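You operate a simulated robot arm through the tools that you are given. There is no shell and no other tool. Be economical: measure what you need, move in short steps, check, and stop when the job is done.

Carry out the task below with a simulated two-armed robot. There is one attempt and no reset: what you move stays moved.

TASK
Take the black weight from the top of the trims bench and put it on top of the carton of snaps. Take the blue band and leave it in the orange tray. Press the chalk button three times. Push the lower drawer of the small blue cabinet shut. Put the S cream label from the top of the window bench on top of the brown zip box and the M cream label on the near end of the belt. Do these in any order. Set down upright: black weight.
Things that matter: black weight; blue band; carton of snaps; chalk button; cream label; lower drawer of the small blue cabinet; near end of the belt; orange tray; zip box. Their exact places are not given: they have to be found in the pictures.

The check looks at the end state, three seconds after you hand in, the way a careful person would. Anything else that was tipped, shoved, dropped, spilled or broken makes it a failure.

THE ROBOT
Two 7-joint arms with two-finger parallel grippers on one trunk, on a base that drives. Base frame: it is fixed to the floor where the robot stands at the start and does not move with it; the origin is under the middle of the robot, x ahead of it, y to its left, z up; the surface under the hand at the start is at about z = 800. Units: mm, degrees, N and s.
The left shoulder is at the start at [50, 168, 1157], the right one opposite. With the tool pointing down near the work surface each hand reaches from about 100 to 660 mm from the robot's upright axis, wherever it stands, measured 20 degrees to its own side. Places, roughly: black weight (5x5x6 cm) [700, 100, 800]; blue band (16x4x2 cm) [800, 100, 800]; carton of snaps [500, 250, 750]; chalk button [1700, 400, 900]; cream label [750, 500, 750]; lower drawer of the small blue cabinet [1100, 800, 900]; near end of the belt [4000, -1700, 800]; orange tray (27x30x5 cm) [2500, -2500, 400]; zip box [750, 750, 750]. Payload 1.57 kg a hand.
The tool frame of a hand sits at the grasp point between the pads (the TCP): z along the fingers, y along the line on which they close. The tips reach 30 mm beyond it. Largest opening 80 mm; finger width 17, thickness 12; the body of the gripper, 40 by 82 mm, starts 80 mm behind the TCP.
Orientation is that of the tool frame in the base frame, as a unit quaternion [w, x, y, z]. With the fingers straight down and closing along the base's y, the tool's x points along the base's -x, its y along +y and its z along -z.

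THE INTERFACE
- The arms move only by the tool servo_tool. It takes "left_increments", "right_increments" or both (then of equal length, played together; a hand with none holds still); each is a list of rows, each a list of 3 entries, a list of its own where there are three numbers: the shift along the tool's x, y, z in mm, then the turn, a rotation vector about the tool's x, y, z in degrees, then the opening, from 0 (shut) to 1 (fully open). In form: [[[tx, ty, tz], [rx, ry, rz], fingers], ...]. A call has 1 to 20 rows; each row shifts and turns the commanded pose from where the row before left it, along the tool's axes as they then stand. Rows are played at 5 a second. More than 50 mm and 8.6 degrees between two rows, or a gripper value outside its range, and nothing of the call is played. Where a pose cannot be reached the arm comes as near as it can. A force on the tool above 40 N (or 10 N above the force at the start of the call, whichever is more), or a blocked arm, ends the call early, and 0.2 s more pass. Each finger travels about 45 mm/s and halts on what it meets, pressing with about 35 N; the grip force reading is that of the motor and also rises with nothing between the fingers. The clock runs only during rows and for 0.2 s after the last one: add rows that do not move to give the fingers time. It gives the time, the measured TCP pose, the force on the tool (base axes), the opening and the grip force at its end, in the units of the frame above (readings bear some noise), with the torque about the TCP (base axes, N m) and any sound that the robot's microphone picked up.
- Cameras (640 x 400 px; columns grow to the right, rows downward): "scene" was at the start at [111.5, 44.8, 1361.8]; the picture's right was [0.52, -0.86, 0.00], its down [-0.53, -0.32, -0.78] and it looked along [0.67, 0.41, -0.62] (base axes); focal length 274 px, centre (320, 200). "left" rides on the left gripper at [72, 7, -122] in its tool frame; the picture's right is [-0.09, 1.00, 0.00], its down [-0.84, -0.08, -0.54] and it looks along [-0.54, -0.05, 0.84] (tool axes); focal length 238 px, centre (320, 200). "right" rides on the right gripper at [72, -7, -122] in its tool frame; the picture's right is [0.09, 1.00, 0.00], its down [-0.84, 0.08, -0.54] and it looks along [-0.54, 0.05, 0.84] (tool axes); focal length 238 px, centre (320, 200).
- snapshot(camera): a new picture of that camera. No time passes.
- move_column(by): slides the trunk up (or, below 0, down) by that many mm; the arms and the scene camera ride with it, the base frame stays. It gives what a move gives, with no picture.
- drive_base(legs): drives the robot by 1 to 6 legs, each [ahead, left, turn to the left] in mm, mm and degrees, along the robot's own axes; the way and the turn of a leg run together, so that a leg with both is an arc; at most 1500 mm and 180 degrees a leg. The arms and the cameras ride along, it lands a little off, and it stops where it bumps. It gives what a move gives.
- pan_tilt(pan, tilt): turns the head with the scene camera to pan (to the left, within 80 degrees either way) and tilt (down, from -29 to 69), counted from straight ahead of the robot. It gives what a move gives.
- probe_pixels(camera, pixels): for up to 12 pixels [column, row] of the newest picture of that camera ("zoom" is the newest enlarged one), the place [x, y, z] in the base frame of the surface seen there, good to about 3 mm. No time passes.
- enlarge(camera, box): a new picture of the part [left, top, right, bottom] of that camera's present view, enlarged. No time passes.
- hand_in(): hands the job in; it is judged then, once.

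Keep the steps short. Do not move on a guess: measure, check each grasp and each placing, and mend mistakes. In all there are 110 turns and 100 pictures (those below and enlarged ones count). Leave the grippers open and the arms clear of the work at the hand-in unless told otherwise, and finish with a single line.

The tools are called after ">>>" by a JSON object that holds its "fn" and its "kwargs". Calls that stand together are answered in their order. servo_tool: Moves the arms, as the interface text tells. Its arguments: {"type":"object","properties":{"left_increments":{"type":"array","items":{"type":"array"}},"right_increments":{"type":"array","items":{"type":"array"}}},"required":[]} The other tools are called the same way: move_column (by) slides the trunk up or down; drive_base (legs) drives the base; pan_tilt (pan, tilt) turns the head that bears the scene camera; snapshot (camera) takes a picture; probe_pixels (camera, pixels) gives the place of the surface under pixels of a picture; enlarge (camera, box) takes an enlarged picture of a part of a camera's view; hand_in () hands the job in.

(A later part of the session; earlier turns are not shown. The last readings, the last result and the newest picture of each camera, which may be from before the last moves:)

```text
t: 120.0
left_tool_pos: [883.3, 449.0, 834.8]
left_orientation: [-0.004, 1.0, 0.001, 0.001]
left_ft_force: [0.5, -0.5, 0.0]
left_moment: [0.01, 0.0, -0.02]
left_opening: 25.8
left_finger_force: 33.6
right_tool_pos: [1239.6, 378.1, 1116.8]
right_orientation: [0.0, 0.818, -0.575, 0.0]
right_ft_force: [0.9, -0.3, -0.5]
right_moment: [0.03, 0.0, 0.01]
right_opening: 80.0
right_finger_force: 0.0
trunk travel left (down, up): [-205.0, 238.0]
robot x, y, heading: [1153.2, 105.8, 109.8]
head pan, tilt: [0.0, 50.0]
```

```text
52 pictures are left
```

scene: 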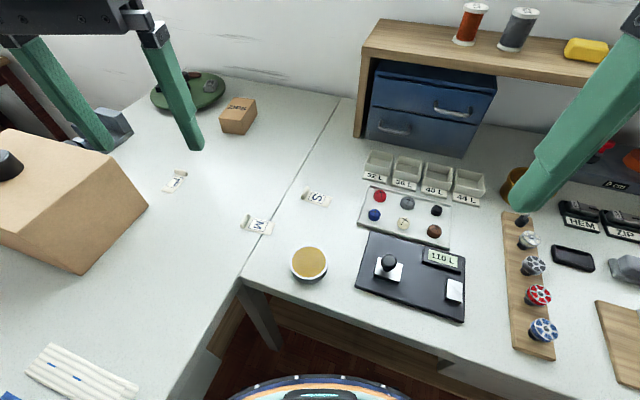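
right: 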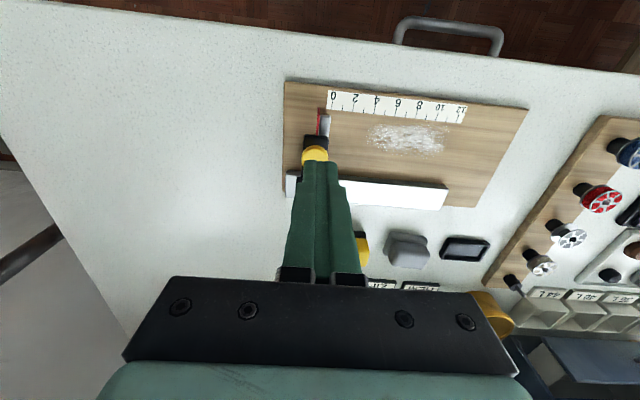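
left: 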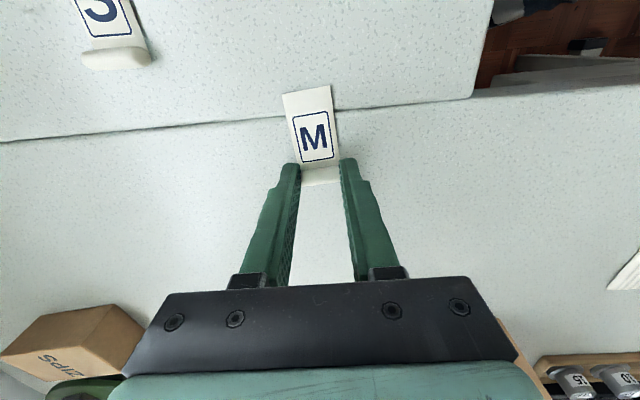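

One row was too long. Again with shorter rows.

>>> {"fn": "servo_tool", "kwargs": {"left_increments": [[[0, 0, -20], [0, 0, 0], 0], [[0, 0, -40], [0, 0, 0], 0], [[0, 0, -40], [0, 0, 0], 0], [[0, 0, -40], [0, 0, 0], 0], [[0, 15, -40], [0, 0, 0], 0], [[0, 25, -40], [0, 0, 0], 0], [[0, 25, -40], [0, 0, 0], 0], [[0, 40, 0], [0, 0, 0], 0], [[0, 40, 0], [0, 0, 0], 0], [[0, 0, 0], [0, 0, 0], 0]]}}

>>> {"fn": "snapshot", "kwargs": {"camera": "left"}}

```text
t: 122.2
left_tool_pos: [886.8, 304.2, 1093.7]
left_orientation: [-0.002, 1.0, 0.001, 0.0]
left_ft_force: [-0.1, -0.1, -0.2]
left_moment: [0.0, 0.0, -0.01]
left_opening: 24.5
left_finger_force: 35.4
right_tool_pos: [1240.5, 378.2, 1117.2]
right_orientation: [0.001, 0.818, -0.576, 0.0]
right_ft_force: [0.0, 0.1, 0.1]
right_moment: [0.04, 0.01, -0.02]
right_opening: 80.2
right_finger_force: 0.1
trunk travel left (down, up): [-205.0, 238.0]
robot x, y, heading: [1154.7, 102.1, 109.7]
head pan, tilt: [0.0, 50.0]
```

```text
51 pictures are left
```

left: 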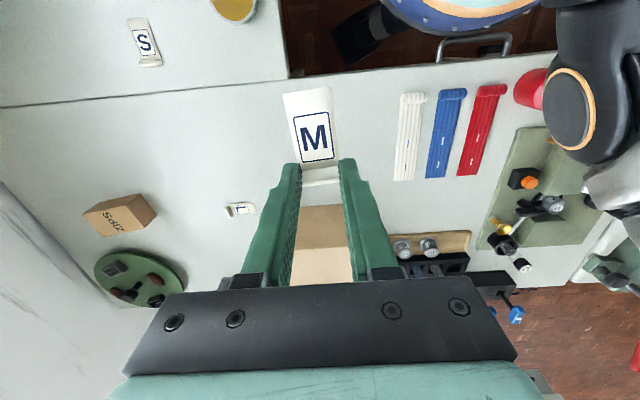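

M is held. I'll check the left elbow's clearance above the red bottle, and move the right hand above S.

>>> {"fn": "probe_pixels", "kwargs": {"camera": "left", "pixels": [[570, 110], [590, 155], [620, 190], [528, 88]]}}

>>> {"fn": "servo_tool", "kwargs": {"right_increments": [[[-25, 20, 0], [0, 0, 0], 1], [[-25, 20, 0], [0, 0, 0], 1], [[-25, 20, 0], [0, 0, 0], 1], [[-25, 20, 0], [0, 0, 0], 1], [[-25, 20, 0], [0, 0, 0], 1], [[-25, 20, 0], [0, 0, 0], 1], [[-25, 20, 0], [0, 0, 0], 1], [[-25, 20, 20], [0, 0, 0], 1], [[-27, 20, 30], [0, 0, 0], 1], [[-27, 21.5, 30], [0, 0, 0], 1], [[0, 0, 30], [0, 0, 0], 1], [[0, 0, 0], [0, 0, 0], 1]]}}

```text
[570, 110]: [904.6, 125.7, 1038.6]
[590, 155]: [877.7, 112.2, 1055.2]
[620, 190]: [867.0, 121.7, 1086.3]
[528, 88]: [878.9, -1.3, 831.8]
```

```text
t: 124.8
left_tool_pos: [887.5, 305.2, 1093.9]
left_orientation: [-0.002, 1.0, 0.001, 0.0]
left_ft_force: [-0.5, -0.2, 0.0]
left_moment: [-0.02, 0.03, 0.0]
left_opening: 24.7
left_finger_force: 35.2
right_tool_pos: [964.4, 548.6, 1006.5]
right_orientation: [-0.001, 0.818, -0.575, 0.0]
right_ft_force: [-0.7, 0.5, -0.2]
right_moment: [-0.01, 0.01, -0.01]
right_opening: 80.0
right_finger_force: 0.1
trunk travel left (down, up): [-205.0, 238.0]
robot x, y, heading: [1154.7, 103.1, 109.7]
head pan, tilt: [0.0, 50.0]
```

Elbow clearance is good. I'll rotate the right hand 70° and lower it somewhat over S.

>>> {"fn": "servo_tool", "kwargs": {"right_increments": [[[0, 0, 0], [0, 0, -7.8], 1], [[0, 0, 0], [0, 0, -7.8], 1], [[0, 0, 0], [0, 0, -7.8], 1], [[0, 0, 0], [0, 0, -7.8], 1], [[0, 0, 0], [0, 0, -7.8], 1], [[0, 0, 0], [0, 0, -7.8], 1], [[0, 0, 0], [0, 0, -7.8], 1], [[0, 0, 0], [0, 0, -7.8], 1], [[0, 0, 0], [0, 0, -7.9], 0.7], [[0, 0, 40], [0, 0, 0], 0.7], [[0, 0, 40], [0, 0, 0], 0.7], [[0, 0, 40], [0, 0, 0], 0.7], [[0, 0, 20], [0, 0, 0], 0.7], [[0, 0, 0], [0, 0, 0], 0.7]]}}

>>> {"fn": "snapshot", "kwargs": {"camera": "right"}}

```text
t: 127.8
left_tool_pos: [887.1, 304.5, 1094.6]
left_orientation: [-0.002, 1.0, 0.002, 0.0]
left_ft_force: [-1.1, -0.1, 0.1]
left_moment: [0.0, 0.01, 0.0]
left_opening: 24.9
left_finger_force: 34.6
right_tool_pos: [966.7, 512.5, 877.5]
right_orientation: [-0.002, 0.997, -0.075, -0.004]
right_ft_force: [-0.6, 0.6, -0.3]
right_moment: [-0.02, 0.0, 0.02]
right_opening: 56.0
right_finger_force: 0.1
right hand out of reach, approached as far as the arm can: row 7, 8, 9
trunk travel left (down, up): [-205.0, 238.0]
robot x, y, heading: [1154.3, 101.0, 109.4]
head pan, tilt: [0.0, 50.0]
```

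```text
50 pictures are left
```

right: 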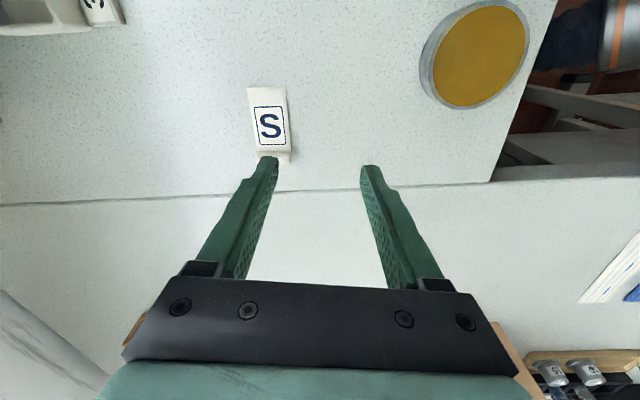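

The right hand stopped short at y=512. I'll shift 37 mm toward +y at this height.

>>> {"fn": "servo_tool", "kwargs": {"right_increments": [[[-3, -12, 0], [0, 0, 0], 0.7], [[-3, -12, 0], [0, 0, 0], 0.7], [[-3, -12, 0], [0, 0, 0], 0.7], [[0, 0, 0], [0, 0, 0], 0.7]]}}

>>> {"fn": "snapshot", "kwargs": {"camera": "right"}}

```text
t: 128.8
left_tool_pos: [887.5, 305.6, 1094.7]
left_orientation: [-0.001, 1.0, 0.001, 0.0]
left_ft_force: [0.1, -0.3, 0.7]
left_moment: [0.01, -0.03, -0.02]
left_opening: 24.7
left_finger_force: 34.8
right_tool_pos: [965.1, 531.4, 877.9]
right_orientation: [-0.002, 0.997, -0.075, -0.004]
right_ft_force: [-1.1, -0.2, 0.0]
right_moment: [0.0, -0.01, 0.03]
right_opening: 56.1
right_finger_force: 0.0
right hand out of reach, approached as far as the arm can: row 2, 3
trunk travel left (down, up): [-205.0, 238.0]
robot x, y, heading: [1151.3, 108.0, 109.7]
head pan, tilt: [0.0, 50.0]
```

```text
49 pictures are left
```

right: 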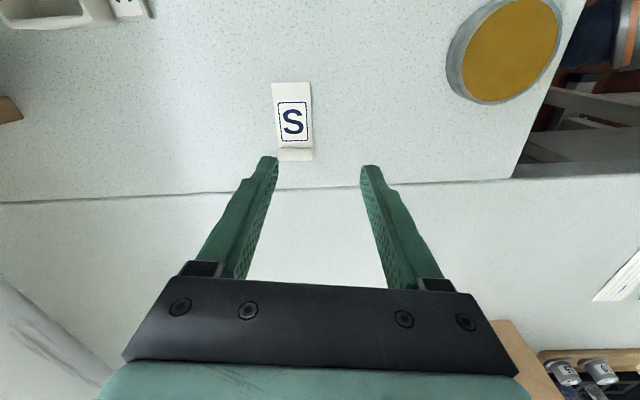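

18 mm short, so I'll nudge the base by that much.

>>> {"fn": "drive_base", "kwargs": {"legs": [[18, -4, 0]]}}

>>> {"fn": "snapshot", "kwargs": {"camera": "right"}}

```text
t: 129.6
left_tool_pos: [884.0, 323.4, 1095.7]
left_orientation: [-0.001, 1.0, 0.001, 0.0]
left_ft_force: [0.5, 0.2, 0.5]
left_moment: [0.01, 0.0, -0.02]
left_opening: 24.8
left_finger_force: 35.0
right_tool_pos: [963.1, 548.9, 878.6]
right_orientation: [-0.002, 0.997, -0.075, -0.004]
right_ft_force: [-0.2, 0.5, -0.3]
right_moment: [0.01, 0.0, -0.01]
right_opening: 55.8
right_finger_force: 0.1
trunk travel left (down, up): [-205.0, 238.0]
robot x, y, heading: [1155.2, 121.5, 110.2]
head pan, tilt: [0.0, 50.0]
```

```text
48 pictures are left
```

right: 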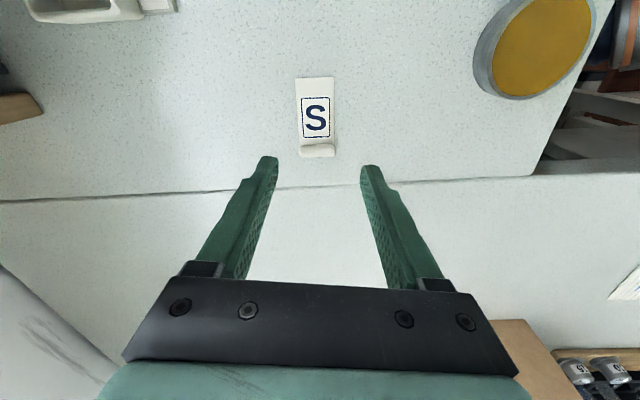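

Now it's centred and aligned. I'll descend to 834 and close.

>>> {"fn": "servo_tool", "kwargs": {"right_increments": [[[0, 0, 25], [0, 0, 0], 0.7], [[0, 0, 14], [0, 0, 0], 0.7], [[0, 0, 5], [0, 0, 0], 0.7], [[0, 0, 0], [0, 0, 0], 0.7], [[0, 0, 0], [0, 0, 0], 0], [[0, 0, 0], [0, 0, 0], 0], [[0, 0, 0], [0, 0, 0], 0], [[0, 0, 0], [0, 0, 0], 0]]}}

>>> {"fn": "snapshot", "kwargs": {"camera": "right"}}

```text
t: 131.4
left_tool_pos: [884.8, 323.8, 1093.1]
left_orientation: [-0.001, 1.0, 0.001, 0.0]
left_ft_force: [-0.1, 0.3, -0.1]
left_moment: [0.02, 0.03, 0.0]
left_opening: 24.7
left_finger_force: 35.1
right_tool_pos: [962.0, 549.2, 833.9]
right_orientation: [-0.002, 0.997, -0.075, -0.003]
right_ft_force: [-0.9, -0.1, -0.4]
right_moment: [0.02, -0.01, -0.02]
right_opening: 20.1
right_finger_force: 30.6
trunk travel left (down, up): [-205.0, 238.0]
robot x, y, heading: [1148.3, 123.2, 109.9]
head pan, tilt: [0.0, 50.0]
```

```text
47 pictures are left
```

right: 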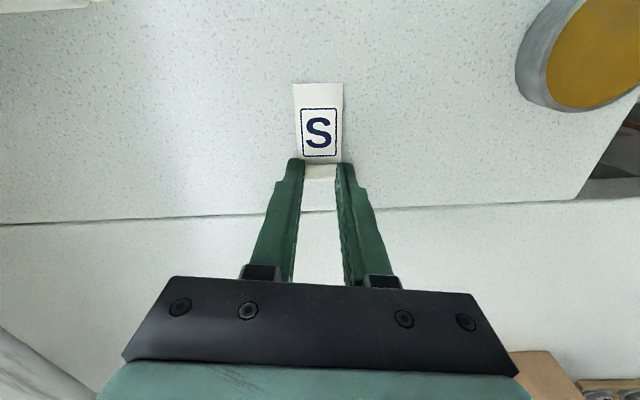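

Held. I'll let it settle, then lift S to z≈1080.

>>> {"fn": "servo_tool", "kwargs": {"right_increments": [[[0, 0, 0], [0, 0, 0], 0], [[0, 0, 0], [0, 0, 0], 0], [[0, 0, -20], [0, 0, 0], 0], [[0, 0, -40], [0, 0, 0], 0], [[0, 5, -40], [0, 0, 0], 0], [[0, 10, -40], [0, 0, 0], 0], [[10, 20, -40], [0, 0, 0], 0], [[20, 20, -35], [0, 0, 0], 0], [[0, 0, -30], [0, 0, 0], 0], [[0, 0, 0], [0, 0, 0], 0]]}}

>>> {"fn": "snapshot", "kwargs": {"camera": "right"}}

```text
t: 133.6
left_tool_pos: [884.3, 323.5, 1092.6]
left_orientation: [-0.001, 1.0, 0.002, 0.001]
left_ft_force: [-0.1, 0.4, -0.3]
left_moment: [0.0, -0.02, -0.02]
left_opening: 24.7
left_finger_force: 35.0
right_tool_pos: [985.6, 489.2, 1068.5]
right_orientation: [-0.002, 0.997, -0.075, -0.003]
right_ft_force: [0.0, 1.1, -0.1]
right_moment: [-0.05, 0.02, 0.01]
right_opening: 24.8
right_finger_force: 35.1
right hand out of reach, approached as far as the arm can: row 4
trunk travel left (down, up): [-205.0, 238.0]
robot x, y, heading: [1148.9, 124.8, 109.5]
head pan, tilt: [0.0, 50.0]
```

```text
46 pictures are left
```

right: 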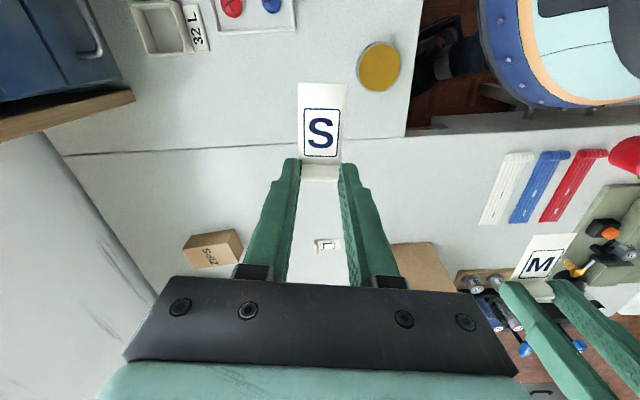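

Both labels are held flat and level. I'll back out of the corner, turn to face +x, and drive around to the front of the trims bench.

>>> {"fn": "drive_base", "kwargs": {"legs": [[-350, 0, 0], [0, 0, -110], [200, -900, 0], [0, -960, 0]]}}

>>> {"fn": "pan_tilt", "kwargs": {"pan": 0, "tilt": 30}}

>>> {"fn": "snapshot", "kwargs": {"camera": "scene"}}

```text
t: 156.6
left_tool_pos: [1784.6, -1870.6, 1093.6]
left_orientation: [0.001, -0.58, 0.814, -0.001]
left_ft_force: [0.1, 0.0, 0.2]
left_moment: [0.0, 0.02, 0.01]
left_opening: 24.7
left_finger_force: 34.8
right_tool_pos: [1908.2, -2018.1, 1066.9]
right_orientation: [0.004, -0.517, 0.856, 0.0]
right_ft_force: [-0.9, -0.4, -0.5]
right_moment: [0.01, 0.01, 0.01]
right_opening: 24.6
right_finger_force: 35.3
trunk travel left (down, up): [-205.0, 238.0]
robot x, y, heading: [1507.9, -2055.9, 0.4]
head pan, tilt: [0.0, 50.0]
```

```text
t: 157.4
left_tool_pos: [1784.0, -1870.9, 1093.4]
left_orientation: [0.001, -0.58, 0.815, -0.002]
left_ft_force: [0.2, -0.3, 0.1]
left_moment: [0.02, 0.01, 0.01]
left_opening: 24.9
left_finger_force: 34.9
right_tool_pos: [1908.4, -2019.0, 1067.8]
right_orientation: [0.004, -0.516, 0.857, 0.001]
right_ft_force: [-0.5, -0.6, 0.2]
right_moment: [0.01, -0.02, 0.0]
right_opening: 24.9
right_finger_force: 35.3
trunk travel left (down, up): [-205.0, 238.0]
robot x, y, heading: [1510.0, -2057.4, 0.3]
head pan, tilt: [0.0, 30.0]
```

```text
45 pictures are left
```

scene: 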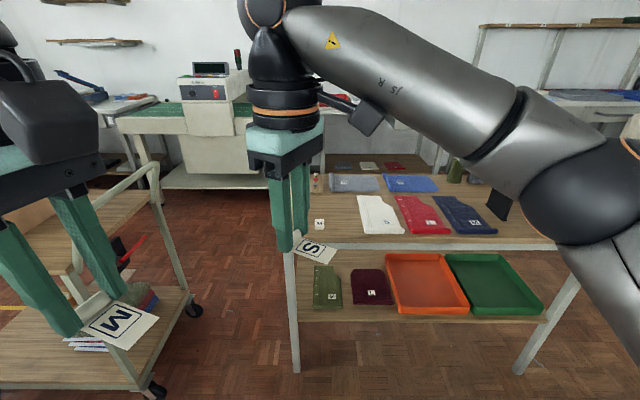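

Since the belt is nearby, I'll deliver M first. I'll look to the right for a route around the table.

>>> {"fn": "probe_pixels", "kwargs": {"camera": "scene", "pixels": [[425, 260], [468, 310], [395, 312], [388, 258], [440, 290], [520, 372], [296, 370], [195, 310], [148, 390], [350, 240], [540, 290], [500, 245]]}}

>>> {"fn": "pan_tilt", "kwargs": {"pan": -55, "tilt": 20}}

>>> {"fn": "snapshot", "kwargs": {"camera": "scene"}}

```text
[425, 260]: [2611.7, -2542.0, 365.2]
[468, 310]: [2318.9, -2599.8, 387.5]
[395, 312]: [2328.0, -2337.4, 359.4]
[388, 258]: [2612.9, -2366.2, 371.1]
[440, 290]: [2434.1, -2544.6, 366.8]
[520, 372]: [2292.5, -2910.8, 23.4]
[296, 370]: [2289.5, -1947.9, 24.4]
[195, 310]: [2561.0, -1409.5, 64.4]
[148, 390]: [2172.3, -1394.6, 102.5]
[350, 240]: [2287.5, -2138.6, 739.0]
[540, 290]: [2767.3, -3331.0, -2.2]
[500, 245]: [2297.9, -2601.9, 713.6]
```

```text
t: 158.7
left_tool_pos: [1785.1, -1869.1, 1094.1]
left_orientation: [0.001, -0.58, 0.815, -0.002]
left_ft_force: [-0.4, -0.5, -0.6]
left_moment: [0.01, -0.01, 0.0]
left_opening: 25.0
left_finger_force: 35.4
right_tool_pos: [1908.9, -2018.3, 1068.1]
right_orientation: [0.004, -0.517, 0.856, 0.0]
right_ft_force: [-0.9, 0.4, 0.1]
right_moment: [-0.01, -0.02, -0.01]
right_opening: 24.7
right_finger_force: 35.1
trunk travel left (down, up): [-205.0, 238.0]
robot x, y, heading: [1506.3, -2055.1, 0.3]
head pan, tilt: [-55.0, 20.0]
```

```text
44 pictures are left
```

scene: 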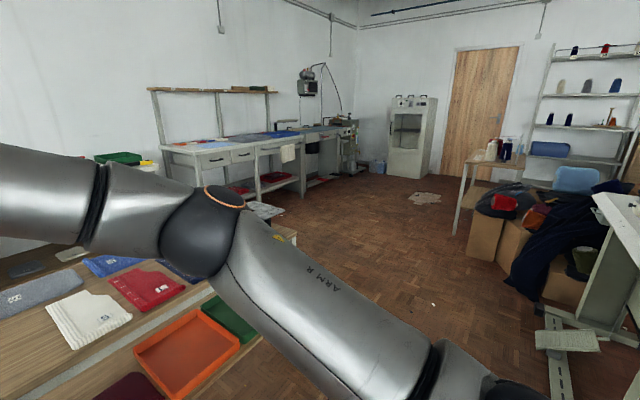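

The orange tray spans x 2318–2612, y −2610..−2340, with its floor at z≈366. The right side is open, so I'll drive around the table to the belt.

>>> {"fn": "drive_base", "kwargs": {"legs": [[150, -700, 0], [0, -700, 0], [1450, 0, 0], [0, 750, 0], [0, 700, 0]]}}

>>> {"fn": "pan_tilt", "kwargs": {"pan": 15, "tilt": 35}}

>>> {"fn": "snapshot", "kwargs": {"camera": "scene"}}

```text
t: 191.1
left_tool_pos: [3339.8, -1759.7, 1094.1]
left_orientation: [0.001, -0.595, 0.803, -0.001]
left_ft_force: [-1.0, -0.2, 0.1]
left_moment: [-0.02, 0.01, 0.01]
left_opening: 24.7
left_finger_force: 35.1
right_tool_pos: [3468.5, -1902.4, 1067.6]
right_orientation: [0.003, -0.533, 0.846, 0.0]
right_ft_force: [-0.2, 0.6, 1.0]
right_moment: [0.0, 0.0, 0.0]
right_opening: 24.7
right_finger_force: 34.4
trunk travel left (down, up): [-205.0, 238.0]
robot x, y, heading: [3069.2, -1952.4, 2.4]
head pan, tilt: [-55.0, 20.0]
```

```text
t: 192.5
left_tool_pos: [3339.5, -1759.1, 1094.1]
left_orientation: [0.001, -0.596, 0.803, -0.001]
left_ft_force: [-0.3, 0.0, -0.1]
left_moment: [-0.01, 0.01, 0.01]
left_opening: 24.5
left_finger_force: 34.8
right_tool_pos: [3468.4, -1903.3, 1068.5]
right_orientation: [0.004, -0.534, 0.846, 0.0]
right_ft_force: [-0.7, -0.1, 0.5]
right_moment: [-0.02, 0.01, 0.05]
right_opening: 24.8
right_finger_force: 35.3
trunk travel left (down, up): [-205.0, 238.0]
robot x, y, heading: [3072.3, -1954.7, 2.6]
head pan, tilt: [15.0, 35.0]
```

```text
43 pictures are left
```

scene: 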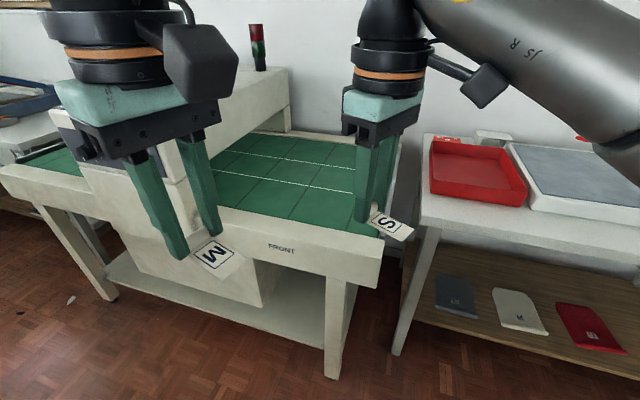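

>>> {"fn": "probe_pixels", "kwargs": {"camera": "scene", "pixels": [[250, 200], [300, 210], [345, 222], [340, 175], [290, 175], [330, 145], [240, 205], [385, 250], [250, 160], [335, 240], [400, 165], [300, 245]]}}

```text
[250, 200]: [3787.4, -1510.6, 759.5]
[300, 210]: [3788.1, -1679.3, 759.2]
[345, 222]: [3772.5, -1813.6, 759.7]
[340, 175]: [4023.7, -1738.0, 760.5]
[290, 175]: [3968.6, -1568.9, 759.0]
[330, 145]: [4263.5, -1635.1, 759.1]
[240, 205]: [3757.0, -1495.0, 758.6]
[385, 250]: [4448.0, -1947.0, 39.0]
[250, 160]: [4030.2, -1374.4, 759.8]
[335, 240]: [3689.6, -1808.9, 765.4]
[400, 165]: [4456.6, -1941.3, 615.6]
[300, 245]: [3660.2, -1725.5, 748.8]
```

The belt surface is at z=759, covering x≈3710–4300 up to y≈−1880. I'll drive ahead 330 mm and bring M over (3870,−1690).

>>> {"fn": "drive_base", "kwargs": {"legs": [[330, 0, 0]]}}

>>> {"fn": "servo_tool", "kwargs": {"left_increments": [[[-21, -29, 10], [0, 0, 0], 0], [[-21, -29, 10], [0, 0, 0], 0], [[-21, -29, 10], [0, 0, 0], 0], [[-21, -29, 20], [0, 0, 0], 0], [[-20, -28, 20], [0, 0, 0], 0], [[-20, -28, 20], [0, 0, 0], 0], [[0, 0, 30], [0, 0, 0], 0], [[0, 0, 40], [0, 0, 0], 0], [[0, 0, 40], [0, 0, 0], 0], [[0, 0, 30], [0, 0, 0], 0], [[0, 0, 0], [0, 0, 0], 0]]}}

>>> {"fn": "snapshot", "kwargs": {"camera": "left"}}

```text
t: 194.7
left_tool_pos: [3662.9, -1742.9, 1094.1]
left_orientation: [0.001, -0.595, 0.803, -0.002]
left_ft_force: [-0.1, 0.5, 0.6]
left_moment: [-0.01, 0.0, 0.0]
left_opening: 24.5
left_finger_force: 34.8
right_tool_pos: [3792.9, -1888.2, 1068.0]
right_orientation: [0.004, -0.534, 0.846, 0.0]
right_ft_force: [-0.9, 1.0, 0.4]
right_moment: [-0.01, 0.01, -0.03]
right_opening: 24.9
right_finger_force: 34.9
trunk travel left (down, up): [-205.0, 238.0]
robot x, y, heading: [3391.8, -1940.0, 2.8]
head pan, tilt: [15.0, 35.0]
```

```text
t: 197.1
left_tool_pos: [3864.6, -1675.8, 864.2]
left_orientation: [0.001, -0.596, 0.803, -0.002]
left_ft_force: [0.5, 0.0, 0.4]
left_moment: [-0.01, -0.01, -0.03]
left_opening: 24.8
left_finger_force: 34.4
right_tool_pos: [3790.5, -1887.1, 1068.6]
right_orientation: [0.004, -0.533, 0.846, 0.0]
right_ft_force: [-0.1, 0.0, 0.1]
right_moment: [0.02, -0.03, 0.01]
right_opening: 24.7
right_finger_force: 35.1
trunk travel left (down, up): [-205.0, 238.0]
robot x, y, heading: [3393.6, -1940.3, 2.6]
head pan, tilt: [15.0, 35.0]
```

```text
42 pictures are left
```

left: 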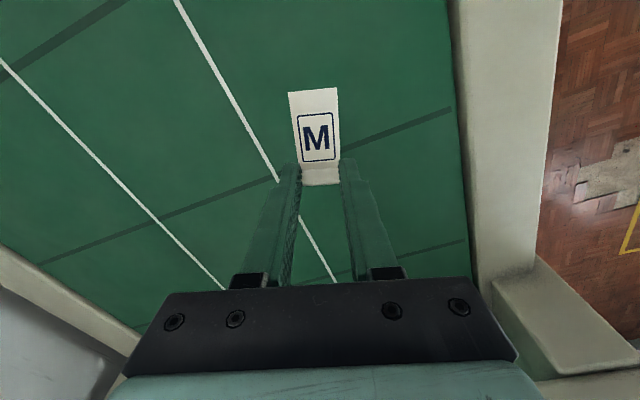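

Over the belt. I'll lower 66 mm slowly, then a few more millimetres to touch.

>>> {"fn": "servo_tool", "kwargs": {"left_increments": [[[0, 0, 30], [0, 0, 0], 0], [[0, 0, 25], [0, 0, 0], 0], [[0, 0, 10], [0, 0, 0], 0], [[0, 0, 3], [0, 0, 0], 0], [[0, 0, 0], [0, 0, 0], 0]]}}

>>> {"fn": "snapshot", "kwargs": {"camera": "left"}}

```text
t: 198.3
left_tool_pos: [3863.2, -1675.1, 796.5]
left_orientation: [0.002, -0.596, 0.803, -0.002]
left_ft_force: [0.2, -0.3, 1.1]
left_moment: [0.03, 0.04, 0.03]
left_opening: 24.8
left_finger_force: 35.3
right_tool_pos: [3791.7, -1887.4, 1068.6]
right_orientation: [0.004, -0.532, 0.847, 0.001]
right_ft_force: [0.2, -0.1, 0.4]
right_moment: [-0.02, 0.01, 0.04]
right_opening: 24.7
right_finger_force: 35.0
trunk travel left (down, up): [-205.0, 238.0]
robot x, y, heading: [3395.8, -1938.9, 3.1]
head pan, tilt: [15.0, 35.0]
```

```text
41 pictures are left
```

left: 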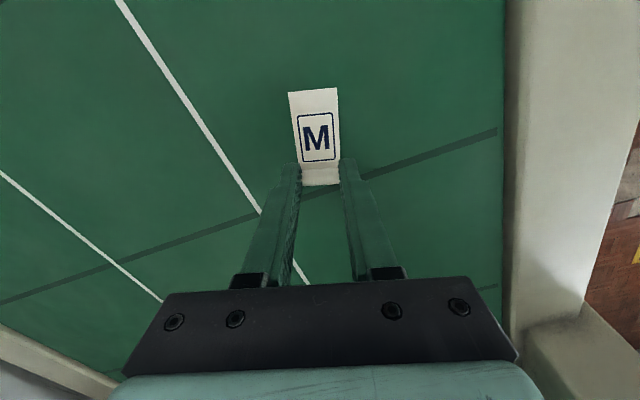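

Lower 3 mm more, then open and rise.

>>> {"fn": "servo_tool", "kwargs": {"left_increments": [[[0, 0, 2], [0, 0, 0], 0], [[0, 0, 1], [0, 0, 0], 0], [[0, 0, 0], [0, 0, 0], 0.5], [[0, 0, 0], [0, 0, 0], 0.7], [[0, 0, 0], [0, 0, 0], 0.7], [[0, 0, 0], [0, 0, 0], 0.7], [[0, 0, -15], [0, 0, 0], 0.7], [[0, 0, -40], [0, 0, 0], 0.7], [[0, 0, -40], [0, 0, 0], 1], [[0, 0, 0], [0, 0, 0], 1]]}}

>>> {"fn": "snapshot", "kwargs": {"camera": "left"}}

```text
t: 200.5
left_tool_pos: [3863.5, -1672.9, 889.1]
left_orientation: [0.002, -0.596, 0.803, -0.002]
left_ft_force: [0.1, 0.4, 0.3]
left_moment: [0.01, 0.01, -0.01]
left_opening: 79.8
left_finger_force: 0.0
right_tool_pos: [3792.4, -1888.1, 1067.6]
right_orientation: [0.004, -0.533, 0.846, 0.0]
right_ft_force: [0.9, -0.2, -0.1]
right_moment: [0.01, 0.02, -0.01]
right_opening: 24.5
right_finger_force: 34.4
trunk travel left (down, up): [-205.0, 238.0]
robot x, y, heading: [3393.1, -1941.4, 2.9]
head pan, tilt: [15.0, 35.0]
```

```text
40 pictures are left
```

left: 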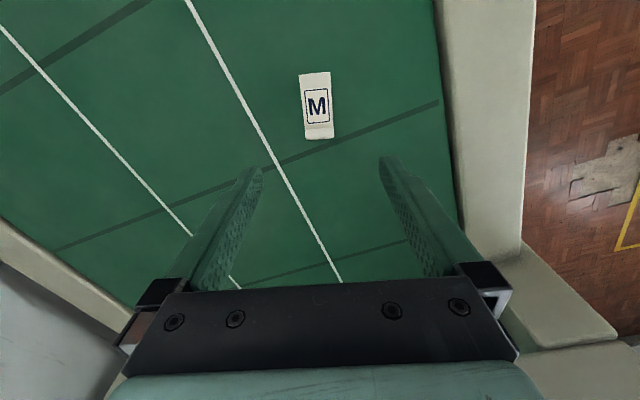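

M lies flat on the belt. I'll raise, rotate back and tuck the left hand, then drive back.

>>> {"fn": "servo_tool", "kwargs": {"left_increments": [[[0, 0, -45], [0, 0, 0], 1], [[0, 0, -45], [0, 0, 0], 1], [[0, 0, -45], [0, 0, 0], 1], [[0, 0, -45], [0, 0, 0], 1], [[0, 0, 0], [0, 0, 7.8], 1], [[0, 0, 0], [0, 0, 7.8], 1], [[0, 0, 0], [0, 0, 7.8], 1], [[0, 0, 0], [0, 0, 7.8], 1], [[0, 0, 0], [0, 0, 7.8], 1], [[0, 0, 0], [0, 0, 7.8], 1], [[0, 0, 0], [0, 0, 7.8], 1], [[0, 0, 0], [0, 0, 7.8], 1], [[0, 0, 0], [0, 0, 7.8], 1], [[40, 5, -5], [0, 0, 0], 1], [[40, 5, -5], [0, 0, 0], 1], [[40, 5, -5], [0, 0, 0], 1], [[40, 5, -5], [0, 0, 0], 1], [[0, 0, 0], [0, 0, 0], 1]]}}

>>> {"fn": "drive_base", "kwargs": {"legs": [[-330, 0, 0], [0, -750, -2.5], [0, -760, 0], [-1410, 0, 0], [0, 700, 0], [0, 700, 0]]}}

```text
t: 204.3
left_tool_pos: [3705.4, -1663.1, 1086.6]
left_orientation: [0.002, -0.025, 1.0, -0.001]
left_ft_force: [-0.1, -0.1, -0.3]
left_moment: [0.0, 0.01, -0.02]
left_opening: 79.6
left_finger_force: 0.0
right_tool_pos: [3792.5, -1889.3, 1068.0]
right_orientation: [0.004, -0.533, 0.846, 0.0]
right_ft_force: [0.0, 0.6, 0.1]
right_moment: [-0.03, 0.01, 0.04]
right_opening: 25.0
right_finger_force: 35.3
trunk travel left (down, up): [-205.0, 238.0]
robot x, y, heading: [3392.0, -1942.7, 2.6]
head pan, tilt: [15.0, 35.0]
```

```text
t: 238.6
left_tool_pos: [1997.5, -1796.3, 1088.4]
left_orientation: [0.001, 0.001, 1.0, -0.001]
left_ft_force: [0.9, -0.5, 0.5]
left_moment: [-0.02, 0.0, -0.03]
left_opening: 80.1
left_finger_force: 0.2
right_tool_pos: [2071.1, -2025.1, 1068.3]
right_orientation: [0.003, -0.51, 0.86, 0.0]
right_ft_force: [-0.2, -1.5, -0.8]
right_moment: [-0.01, 0.01, -0.02]
right_opening: 24.8
right_finger_force: 35.0
trunk travel left (down, up): [-205.0, 238.0]
robot x, y, heading: [1671.8, -2055.0, -0.6]
head pan, tilt: [15.0, 35.0]
```

Continuing to the front of the trims bench.

>>> {"fn": "drive_base", "kwargs": {"legs": [[-950, 0, 0.5], [-945, 0, 0], [0, 1250, 0], [0, 1200, 0]]}}

>>> {"fn": "pan_tilt", "kwargs": {"pan": 25, "tilt": 35}}

>>> {"fn": "snapshot", "kwargs": {"camera": "scene"}}

```text
t: 269.1
left_tool_pos: [87.0, 651.1, 1087.4]
left_orientation: [0.003, -0.009, 1.0, -0.001]
left_ft_force: [0.4, 0.0, 0.8]
left_moment: [-0.01, -0.01, 0.03]
left_opening: 80.1
left_finger_force: 0.0
right_tool_pos: [165.4, 423.8, 1068.6]
right_orientation: [0.004, -0.518, 0.855, 0.0]
right_ft_force: [-0.7, -0.1, -0.1]
right_moment: [0.0, 0.01, 0.02]
right_opening: 24.8
right_finger_force: 35.0
trunk travel left (down, up): [-205.0, 238.0]
robot x, y, heading: [-235.4, 386.2, 0.9]
head pan, tilt: [15.0, 35.0]
```

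```text
t: 269.8
left_tool_pos: [86.1, 652.1, 1087.7]
left_orientation: [0.002, -0.009, 1.0, 0.0]
left_ft_force: [0.1, -0.4, 0.5]
left_moment: [0.03, 0.0, 0.03]
left_opening: 79.8
left_finger_force: 0.1
right_tool_pos: [167.0, 422.3, 1068.1]
right_orientation: [0.004, -0.519, 0.855, 0.0]
right_ft_force: [-0.3, 0.1, -0.1]
right_moment: [0.01, 0.01, 0.01]
right_opening: 24.8
right_finger_force: 35.4
trunk travel left (down, up): [-205.0, 238.0]
robot x, y, heading: [-236.0, 387.0, 0.9]
head pan, tilt: [25.0, 35.0]
```

```text
39 pictures are left
```

scene: 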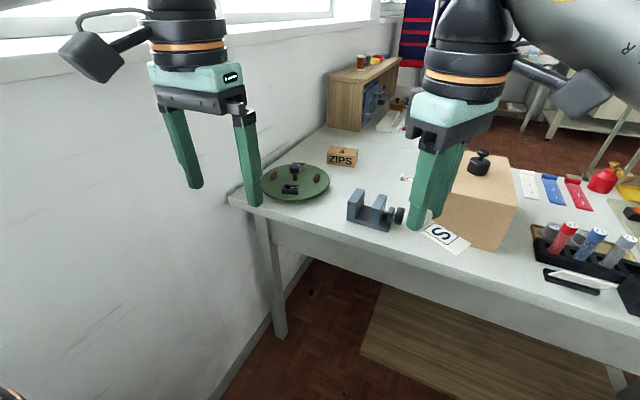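

>>> {"fn": "enlarge", "kwargs": {"camera": "scene", "box": [240, 120, 420, 240]}}

>>> {"fn": "probe_pixels", "kwargs": {"camera": "zoom", "pixels": [[318, 98], [418, 105], [330, 100], [405, 115], [370, 92], [410, 102], [360, 150], [200, 165], [320, 215], [470, 255], [300, 240], [380, 270]]}}

>>> {"fn": "probe_pixels", "kwargs": {"camera": "scene", "pixels": [[30, 320], [200, 60], [225, 190], [232, 200], [130, 200]]}}

```text
3.33 times, centred on (330, 180) of scene
```

zoom: 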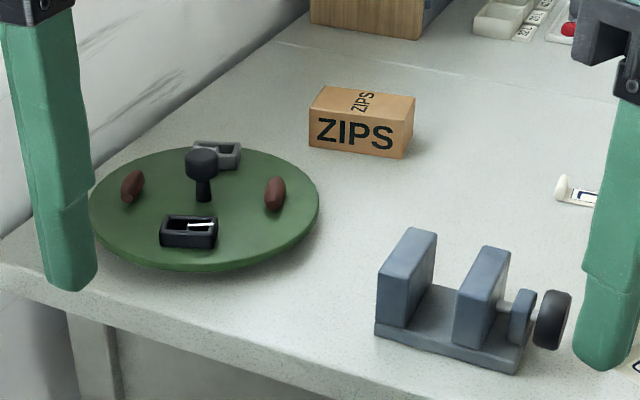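

```text
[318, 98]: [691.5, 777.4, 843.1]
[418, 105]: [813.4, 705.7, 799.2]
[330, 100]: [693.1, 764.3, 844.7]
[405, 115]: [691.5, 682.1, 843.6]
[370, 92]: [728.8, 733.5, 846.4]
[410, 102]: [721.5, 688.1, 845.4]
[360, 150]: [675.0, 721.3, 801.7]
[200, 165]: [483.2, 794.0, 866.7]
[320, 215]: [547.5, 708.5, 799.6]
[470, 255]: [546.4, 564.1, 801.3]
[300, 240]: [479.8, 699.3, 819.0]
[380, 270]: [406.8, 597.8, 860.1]
```

```text
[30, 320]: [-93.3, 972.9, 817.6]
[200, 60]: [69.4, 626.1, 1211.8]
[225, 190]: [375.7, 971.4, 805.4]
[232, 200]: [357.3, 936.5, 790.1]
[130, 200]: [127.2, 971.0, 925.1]
```

Zip box top: centre about (712,732), z≈845. I'll tuck both hands, untwist the right wrist so the label ends up along the box, and raise the trunk for clearance over the weight.

>>> {"fn": "servo_tool", "kwargs": {"left_increments": [[[18, -12, 0], [0, 0, 0], 1], [[18, -12, 0], [0, 0, 0], 1], [[18, -12, 0], [0, 0, 0], 1], [[18, -12, 0], [0, 0, 0], 1], [[18, -12, 0], [0, 0, 0], 1], [[0, 0, 0], [0, 0, 0], 1], [[0, 0, 0], [0, 0, 0], 1], [[0, 0, 0], [0, 0, 0], 1], [[0, 0, 0], [0, 0, 0], 1], [[0, 0, 0], [0, 0, 0], 1], [[0, 0, 0], [0, 0, 0], 1], [[0, 0, 0], [0, 0, 0], 1]], "right_increments": [[[45, -7.6, 0], [0, 0, 0], 0], [[45, -7.6, 0], [0, 0, 0], 0], [[45, -7.6, 0], [0, 0, 0], 0], [[45, -7.6, 0], [0, 0, 0], 0], [[45, -7.6, 0], [0, 0, 0], 0], [[0, 0, 0], [0, 0, 7.5], 0], [[0, 0, 0], [0, 0, 7.5], 0], [[0, 0, 0], [0, 0, 7.5], 0], [[0, 0, 0], [0, 0, 7.5], 0], [[0, 0, 0], [0, 0, 7.5], 0], [[0, 0, 0], [0, 0, 7.5], 0], [[0, 0, 0], [0, 0, 7.5], 0]]}}

>>> {"fn": "move_column", "kwargs": {"by": 60}}

>>> {"fn": "drive_base", "kwargs": {"legs": [[0, 0, 79]]}}

>>> {"fn": "snapshot", "kwargs": {"camera": "right"}}

```text
t: 272.4
left_tool_pos: [-2.9, 588.7, 1087.1]
left_orientation: [0.002, -0.009, 1.0, -0.001]
left_ft_force: [-0.6, 0.5, 0.3]
left_moment: [0.01, 0.03, 0.02]
left_opening: 80.0
left_finger_force: 0.2
right_tool_pos: [96.7, 204.8, 1067.7]
right_orientation: [0.004, -0.087, 0.996, 0.001]
right_ft_force: [-0.3, 0.5, 0.1]
right_moment: [-0.02, -0.02, 0.02]
right_opening: 24.5
right_finger_force: 35.0
trunk travel left (down, up): [-205.0, 238.0]
robot x, y, heading: [-232.9, 387.1, 0.7]
head pan, tilt: [25.0, 35.0]
```

```text
t: 273.4
left_tool_pos: [-2.4, 587.8, 1148.7]
left_orientation: [0.002, -0.008, 1.0, -0.002]
left_ft_force: [0.3, -0.1, -0.1]
left_moment: [-0.02, 0.03, 0.0]
left_opening: 80.3
left_finger_force: 0.0
right_tool_pos: [96.1, 205.4, 1127.0]
right_orientation: [0.003, -0.087, 0.996, 0.002]
right_ft_force: [0.3, 0.8, 0.7]
right_moment: [0.02, 0.01, -0.01]
right_opening: 24.7
right_finger_force: 35.0
trunk travel left (down, up): [-265.0, 178.0]
robot x, y, heading: [-236.6, 385.1, 0.6]
head pan, tilt: [25.0, 35.0]
```

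```text
t: 277.2
left_tool_pos: [-392.9, 650.4, 1147.7]
left_orientation: [0.002, -0.647, 0.763, 0.0]
left_ft_force: [0.0, -0.2, -1.2]
left_moment: [0.02, 0.0, -0.02]
left_opening: 79.8
left_finger_force: 0.1
right_tool_pos: [1.9, 677.7, 1127.9]
right_orientation: [0.001, -0.706, 0.709, 0.003]
right_ft_force: [-0.7, -0.2, -0.3]
right_moment: [-0.01, 0.01, 0.05]
right_opening: 24.5
right_finger_force: 34.8
trunk travel left (down, up): [-265.0, 178.0]
robot x, y, heading: [-233.8, 385.6, 80.3]
head pan, tilt: [25.0, 35.0]
```

```text
37 pictures are left
```

right: 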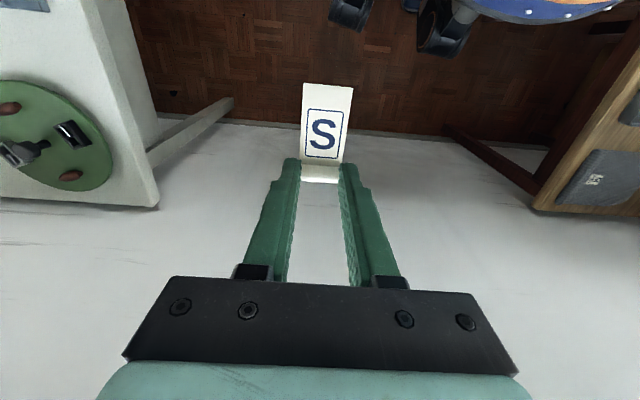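

Tool heading is 90° now, so the tail points to −y. I'll drive sideways toward the bench.

>>> {"fn": "drive_base", "kwargs": {"legs": [[190, -310, 0], [10, -40, 0]]}}

>>> {"fn": "snapshot", "kwargs": {"camera": "right"}}

```text
t: 281.1
left_tool_pos: [-36.9, 789.6, 1147.6]
left_orientation: [0.002, -0.647, 0.762, 0.001]
left_ft_force: [1.0, -0.2, 0.1]
left_moment: [-0.02, -0.01, -0.02]
left_opening: 80.2
left_finger_force: 0.1
right_tool_pos: [356.8, 818.5, 1127.8]
right_orientation: [0.003, -0.705, 0.71, 0.004]
right_ft_force: [-1.0, 0.5, -0.1]
right_moment: [0.03, -0.04, 0.01]
right_opening: 25.0
right_finger_force: 35.2
trunk travel left (down, up): [-265.0, 178.0]
robot x, y, heading: [116.6, 528.0, 80.2]
head pan, tilt: [25.0, 35.0]
stopped in leg 2: the robot was blocked; the commanded pose is now the measured one
```

```text
36 pictures are left
```

right: 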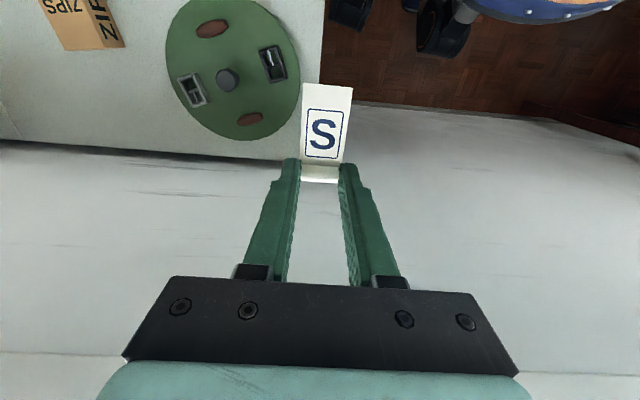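

Blocked at x≈117, so that's as near as it gets sideways. I'll back off a few mm and move 45 mm further along y for a better angle.

>>> {"fn": "drive_base", "kwargs": {"legs": [[0, 6, 0], [50, 0, 0]]}}

>>> {"fn": "servo_tool", "kwargs": {"right_increments": [[[10, -40, 0], [0, 0, 0], 0], [[10, -40, 0], [0, 0, 0], 0], [[15, -40, 0], [0, 0, 0], 0], [[15, -40, 0], [0, 0, 0], 0], [[15, -40, 0], [0, 0, 0], 0], [[15, -40, 0], [0, 0, 0], 0], [[15, -35, 15], [0, 0, 0], 0], [[10, -25, 25], [0, 0, 0], 0], [[0, 0, 25], [0, 0, 0], 0], [[0, 0, 25], [0, 0, 0], 0], [[0, 0, 0], [0, 0, 0], 0]]}}

>>> {"fn": "snapshot", "kwargs": {"camera": "right"}}

>>> {"fn": "pan_tilt", "kwargs": {"pan": -50, "tilt": 45}}

>>> {"fn": "snapshot", "kwargs": {"camera": "scene"}}

```text
t: 282.4
left_tool_pos: [-32.0, 841.2, 1147.5]
left_orientation: [0.001, -0.647, 0.763, 0.002]
left_ft_force: [0.1, -1.2, -0.3]
left_moment: [0.0, -0.03, 0.02]
left_opening: 80.1
left_finger_force: 0.1
right_tool_pos: [361.9, 868.5, 1126.6]
right_orientation: [0.002, -0.705, 0.709, 0.004]
right_ft_force: [0.0, 0.3, -0.5]
right_moment: [-0.02, 0.01, 0.0]
right_opening: 24.7
right_finger_force: 35.1
trunk travel left (down, up): [-265.0, 178.0]
robot x, y, heading: [124.1, 576.2, 80.1]
head pan, tilt: [25.0, 35.0]
```

```text
t: 284.8
left_tool_pos: [-33.8, 841.0, 1148.0]
left_orientation: [0.001, -0.647, 0.763, 0.001]
left_ft_force: [-0.7, -0.6, 0.0]
left_moment: [0.0, 0.03, 0.01]
left_opening: 80.2
left_finger_force: 0.1
right_tool_pos: [640.3, 821.3, 1017.5]
right_orientation: [0.002, -0.704, 0.71, 0.005]
right_ft_force: [0.0, 0.2, 0.0]
right_moment: [-0.04, -0.01, 0.01]
right_opening: 24.8
right_finger_force: 35.3
right hand out of reach, approached as far as the arm can: row 5, 6, 7, 8
trunk travel left (down, up): [-265.0, 178.0]
robot x, y, heading: [124.1, 577.3, 80.5]
head pan, tilt: [25.0, 35.0]
```

```text
35 pictures are left
```

right: 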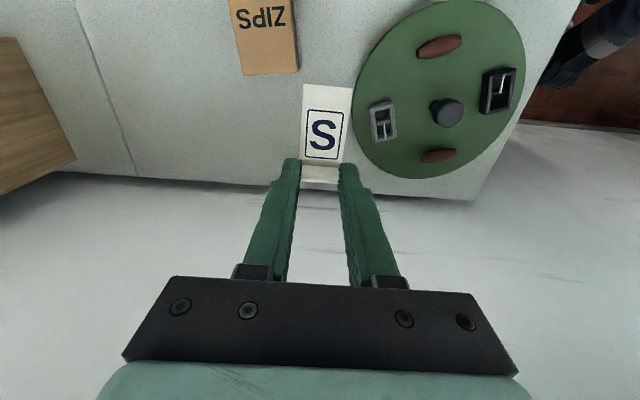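

```text
t: 286.3
left_tool_pos: [-33.3, 840.6, 1148.1]
left_orientation: [0.001, -0.647, 0.763, 0.001]
left_ft_force: [0.1, 0.0, 0.3]
left_moment: [0.0, -0.02, 0.03]
left_opening: 79.7
left_finger_force: 0.0
right_tool_pos: [640.8, 820.3, 1018.0]
right_orientation: [0.002, -0.705, 0.709, 0.004]
right_ft_force: [-0.8, -0.2, 0.7]
right_moment: [0.01, -0.04, 0.0]
right_opening: 24.8
right_finger_force: 34.8
trunk travel left (down, up): [-265.0, 178.0]
robot x, y, heading: [126.2, 577.5, 80.2]
head pan, tilt: [-50.0, 45.0]
```

```text
34 pictures are left
```

scene: 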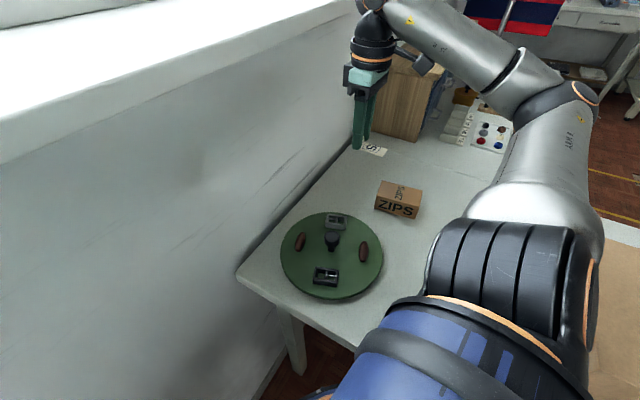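

I'll check the elbow's height near the weight before continuing.

>>> {"fn": "probe_pixels", "kwargs": {"camera": "scene", "pixels": [[560, 60], [545, 100], [520, 110], [540, 180], [580, 210], [610, 300], [398, 192], [420, 190], [390, 185]]}}

>>> {"fn": "servo_tool", "kwargs": {"right_increments": [[[30, 0, 0], [0, 0, 0], 0], [[35, 0, 10], [0, 0, 0], 0], [[0, -22, 20], [0, 0, 0], 0], [[0, -22, 20], [0, 0, 0], 0], [[0, -23, 20], [0, 0, 0], 0], [[0, 0, 25], [0, 0, 0], 0], [[0, 0, 0], [0, 0, 0], 0]]}}

>>> {"fn": "snapshot", "kwargs": {"camera": "right"}}

```text
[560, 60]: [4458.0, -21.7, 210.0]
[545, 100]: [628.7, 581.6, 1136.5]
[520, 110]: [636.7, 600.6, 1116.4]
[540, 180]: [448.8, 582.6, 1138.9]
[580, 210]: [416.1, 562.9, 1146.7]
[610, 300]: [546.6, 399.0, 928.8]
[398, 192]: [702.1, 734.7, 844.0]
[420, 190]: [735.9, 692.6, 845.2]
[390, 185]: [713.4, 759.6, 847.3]
```

```text
t: 287.9
left_tool_pos: [-33.2, 841.0, 1147.8]
left_orientation: [0.001, -0.647, 0.762, 0.001]
left_ft_force: [-0.3, 0.2, 0.7]
left_moment: [-0.03, 0.02, -0.01]
left_opening: 80.0
left_finger_force: 0.1
right_tool_pos: [631.1, 772.1, 944.7]
right_orientation: [0.001, -0.703, 0.711, 0.003]
right_ft_force: [0.1, 0.0, -0.2]
right_moment: [-0.01, 0.01, 0.01]
right_opening: 24.7
right_finger_force: 34.6
right hand out of reach, approached as far as the arm can: row 1, 2, 3, 4, 5, 6
trunk travel left (down, up): [-265.0, 178.0]
robot x, y, heading: [124.2, 577.7, 80.5]
head pan, tilt: [-50.0, 45.0]
```

```text
33 pictures are left
```

right: 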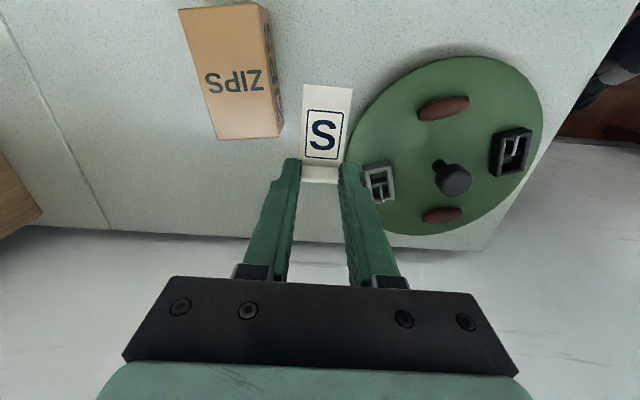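

The reach stops early here; the wrist twist seems to limit it. I'll untwist by 40° and try again.

>>> {"fn": "servo_tool", "kwargs": {"right_increments": [[[0, 0, 0], [0, 0, 8], 0], [[0, 0, 0], [0, 0, 8], 0], [[0, 0, 0], [0, 0, 8], 0], [[0, 0, 0], [0, 0, 8], 0], [[0, 0, 0], [0, 0, 8], 0], [[-10, -22, 0], [0, 0, 0], 0], [[-10, -22, 0], [0, 0, 0], 0], [[-10, -22, 0], [0, 0, 0], 0], [[-10, -22, 0], [0, 0, 0], 0], [[0, 0, 0], [0, 0, 0], 0]]}}

>>> {"fn": "snapshot", "kwargs": {"camera": "right"}}

```text
t: 290.1
left_tool_pos: [-32.7, 840.1, 1147.6]
left_orientation: [0.002, -0.647, 0.763, 0.001]
left_ft_force: [-0.4, -0.2, 0.8]
left_moment: [0.0, 0.02, 0.0]
left_opening: 79.9
left_finger_force: 0.0
right_tool_pos: [723.1, 743.9, 944.1]
right_orientation: [0.001, -0.419, 0.908, 0.004]
right_ft_force: [-0.5, 0.6, 0.4]
right_moment: [-0.01, 0.01, -0.04]
right_opening: 24.6
right_finger_force: 34.7
trunk travel left (down, up): [-265.0, 178.0]
robot x, y, heading: [126.0, 575.6, 80.4]
head pan, tilt: [-50.0, 45.0]
```

```text
32 pictures are left
```

right: 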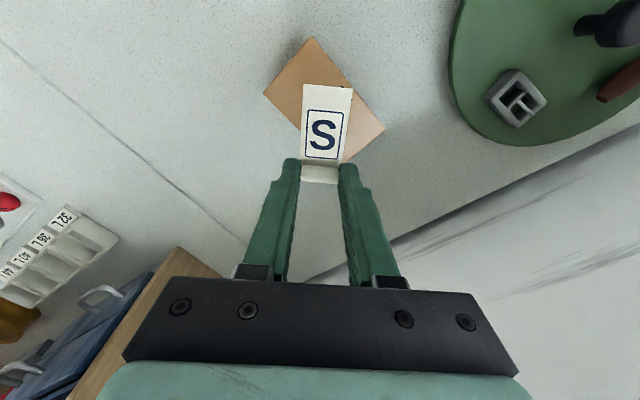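

Reach is fine now. I'll rotate back about 20° for a better fit, correct the position and descend some.

>>> {"fn": "servo_tool", "kwargs": {"right_increments": [[[-3.5, 8, 0], [0, 0, 0], 0], [[0, 0, 0], [0, 0, -7], 0], [[0, 0, 0], [0, 0, -7], 0], [[0, 0, 0], [0, 0, -7], 0], [[0, 0, 20], [0, 0, 0], 0], [[0, 0, 20], [0, 0, 0], 0], [[0, 0, 0], [0, 0, 0], 0]]}}

>>> {"fn": "snapshot", "kwargs": {"camera": "right"}}

```text
t: 291.7
left_tool_pos: [-33.0, 840.0, 1147.8]
left_orientation: [0.001, -0.647, 0.763, 0.001]
left_ft_force: [0.9, 0.8, -0.3]
left_moment: [0.03, -0.01, -0.03]
left_opening: 80.1
left_finger_force: 0.1
right_tool_pos: [716.1, 753.7, 906.4]
right_orientation: [0.002, -0.576, 0.817, 0.002]
right_ft_force: [-0.2, 0.7, -0.2]
right_moment: [-0.01, 0.0, 0.01]
right_opening: 24.5
right_finger_force: 35.1
right hand out of reach, approached as far as the arm can: row 4
trunk travel left (down, up): [-265.0, 178.0]
robot x, y, heading: [125.1, 577.2, 80.5]
head pan, tilt: [-50.0, 45.0]
```

```text
31 pictures are left
```

right: 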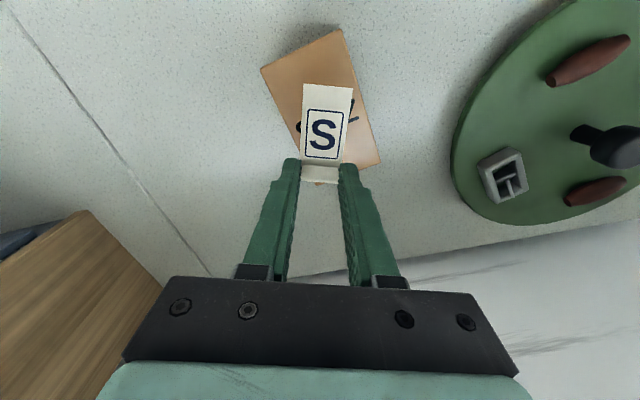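

The label sits slightly toward one end, so I'll shift 12 mm along its tail and lower gently.

>>> {"fn": "servo_tool", "kwargs": {"right_increments": [[[12, 0, 5], [0, 0, 0], 0], [[0, 0, 10], [0, 0, 0], 0], [[0, 0, 6], [0, 0, 0], 0], [[0, 0, 3], [0, 0, 0], 0], [[0, 0, 0], [0, 0, 0], 0]]}}

>>> {"fn": "snapshot", "kwargs": {"camera": "right"}}

```text
t: 292.9
left_tool_pos: [-32.2, 839.7, 1147.3]
left_orientation: [0.002, -0.647, 0.763, 0.001]
left_ft_force: [-0.3, 0.5, 1.3]
left_moment: [0.02, 0.0, 0.01]
left_opening: 80.3
left_finger_force: 0.1
right_tool_pos: [711.3, 742.9, 881.9]
right_orientation: [0.002, -0.576, 0.817, 0.002]
right_ft_force: [-0.4, -0.3, -0.1]
right_moment: [-0.02, -0.03, -0.01]
right_opening: 24.9
right_finger_force: 35.4
trunk travel left (down, up): [-265.0, 178.0]
robot x, y, heading: [124.8, 577.6, 80.4]
head pan, tilt: [-50.0, 45.0]
```

```text
30 pictures are left
```

right: 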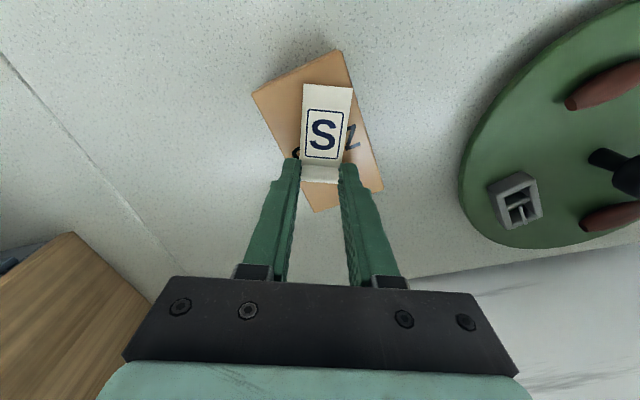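

Well placed on the box. I'll lower 3 mm more to touch, then open slightly and rise.

>>> {"fn": "servo_tool", "kwargs": {"right_increments": [[[0, 0, 2], [0, 0, 0], 0], [[0, 0, 1], [0, 0, 0], 0], [[0, 0, 0], [0, 0, 0], 0]]}}

```text
t: 293.7
left_tool_pos: [-32.9, 840.5, 1147.7]
left_orientation: [0.002, -0.647, 0.763, 0.002]
left_ft_force: [-0.1, -0.1, 0.0]
left_moment: [0.01, -0.01, 0.01]
left_opening: 80.2
left_finger_force: 0.0
right_tool_pos: [711.1, 743.7, 879.9]
right_orientation: [0.003, -0.576, 0.818, 0.003]
right_ft_force: [1.2, 0.5, 7.9]
right_moment: [-0.17, 0.01, 0.04]
right_opening: 24.9
right_finger_force: 35.2
trunk travel left (down, up): [-265.0, 178.0]
robot x, y, heading: [125.9, 577.1, 80.2]
head pan, tilt: [-50.0, 45.0]
```

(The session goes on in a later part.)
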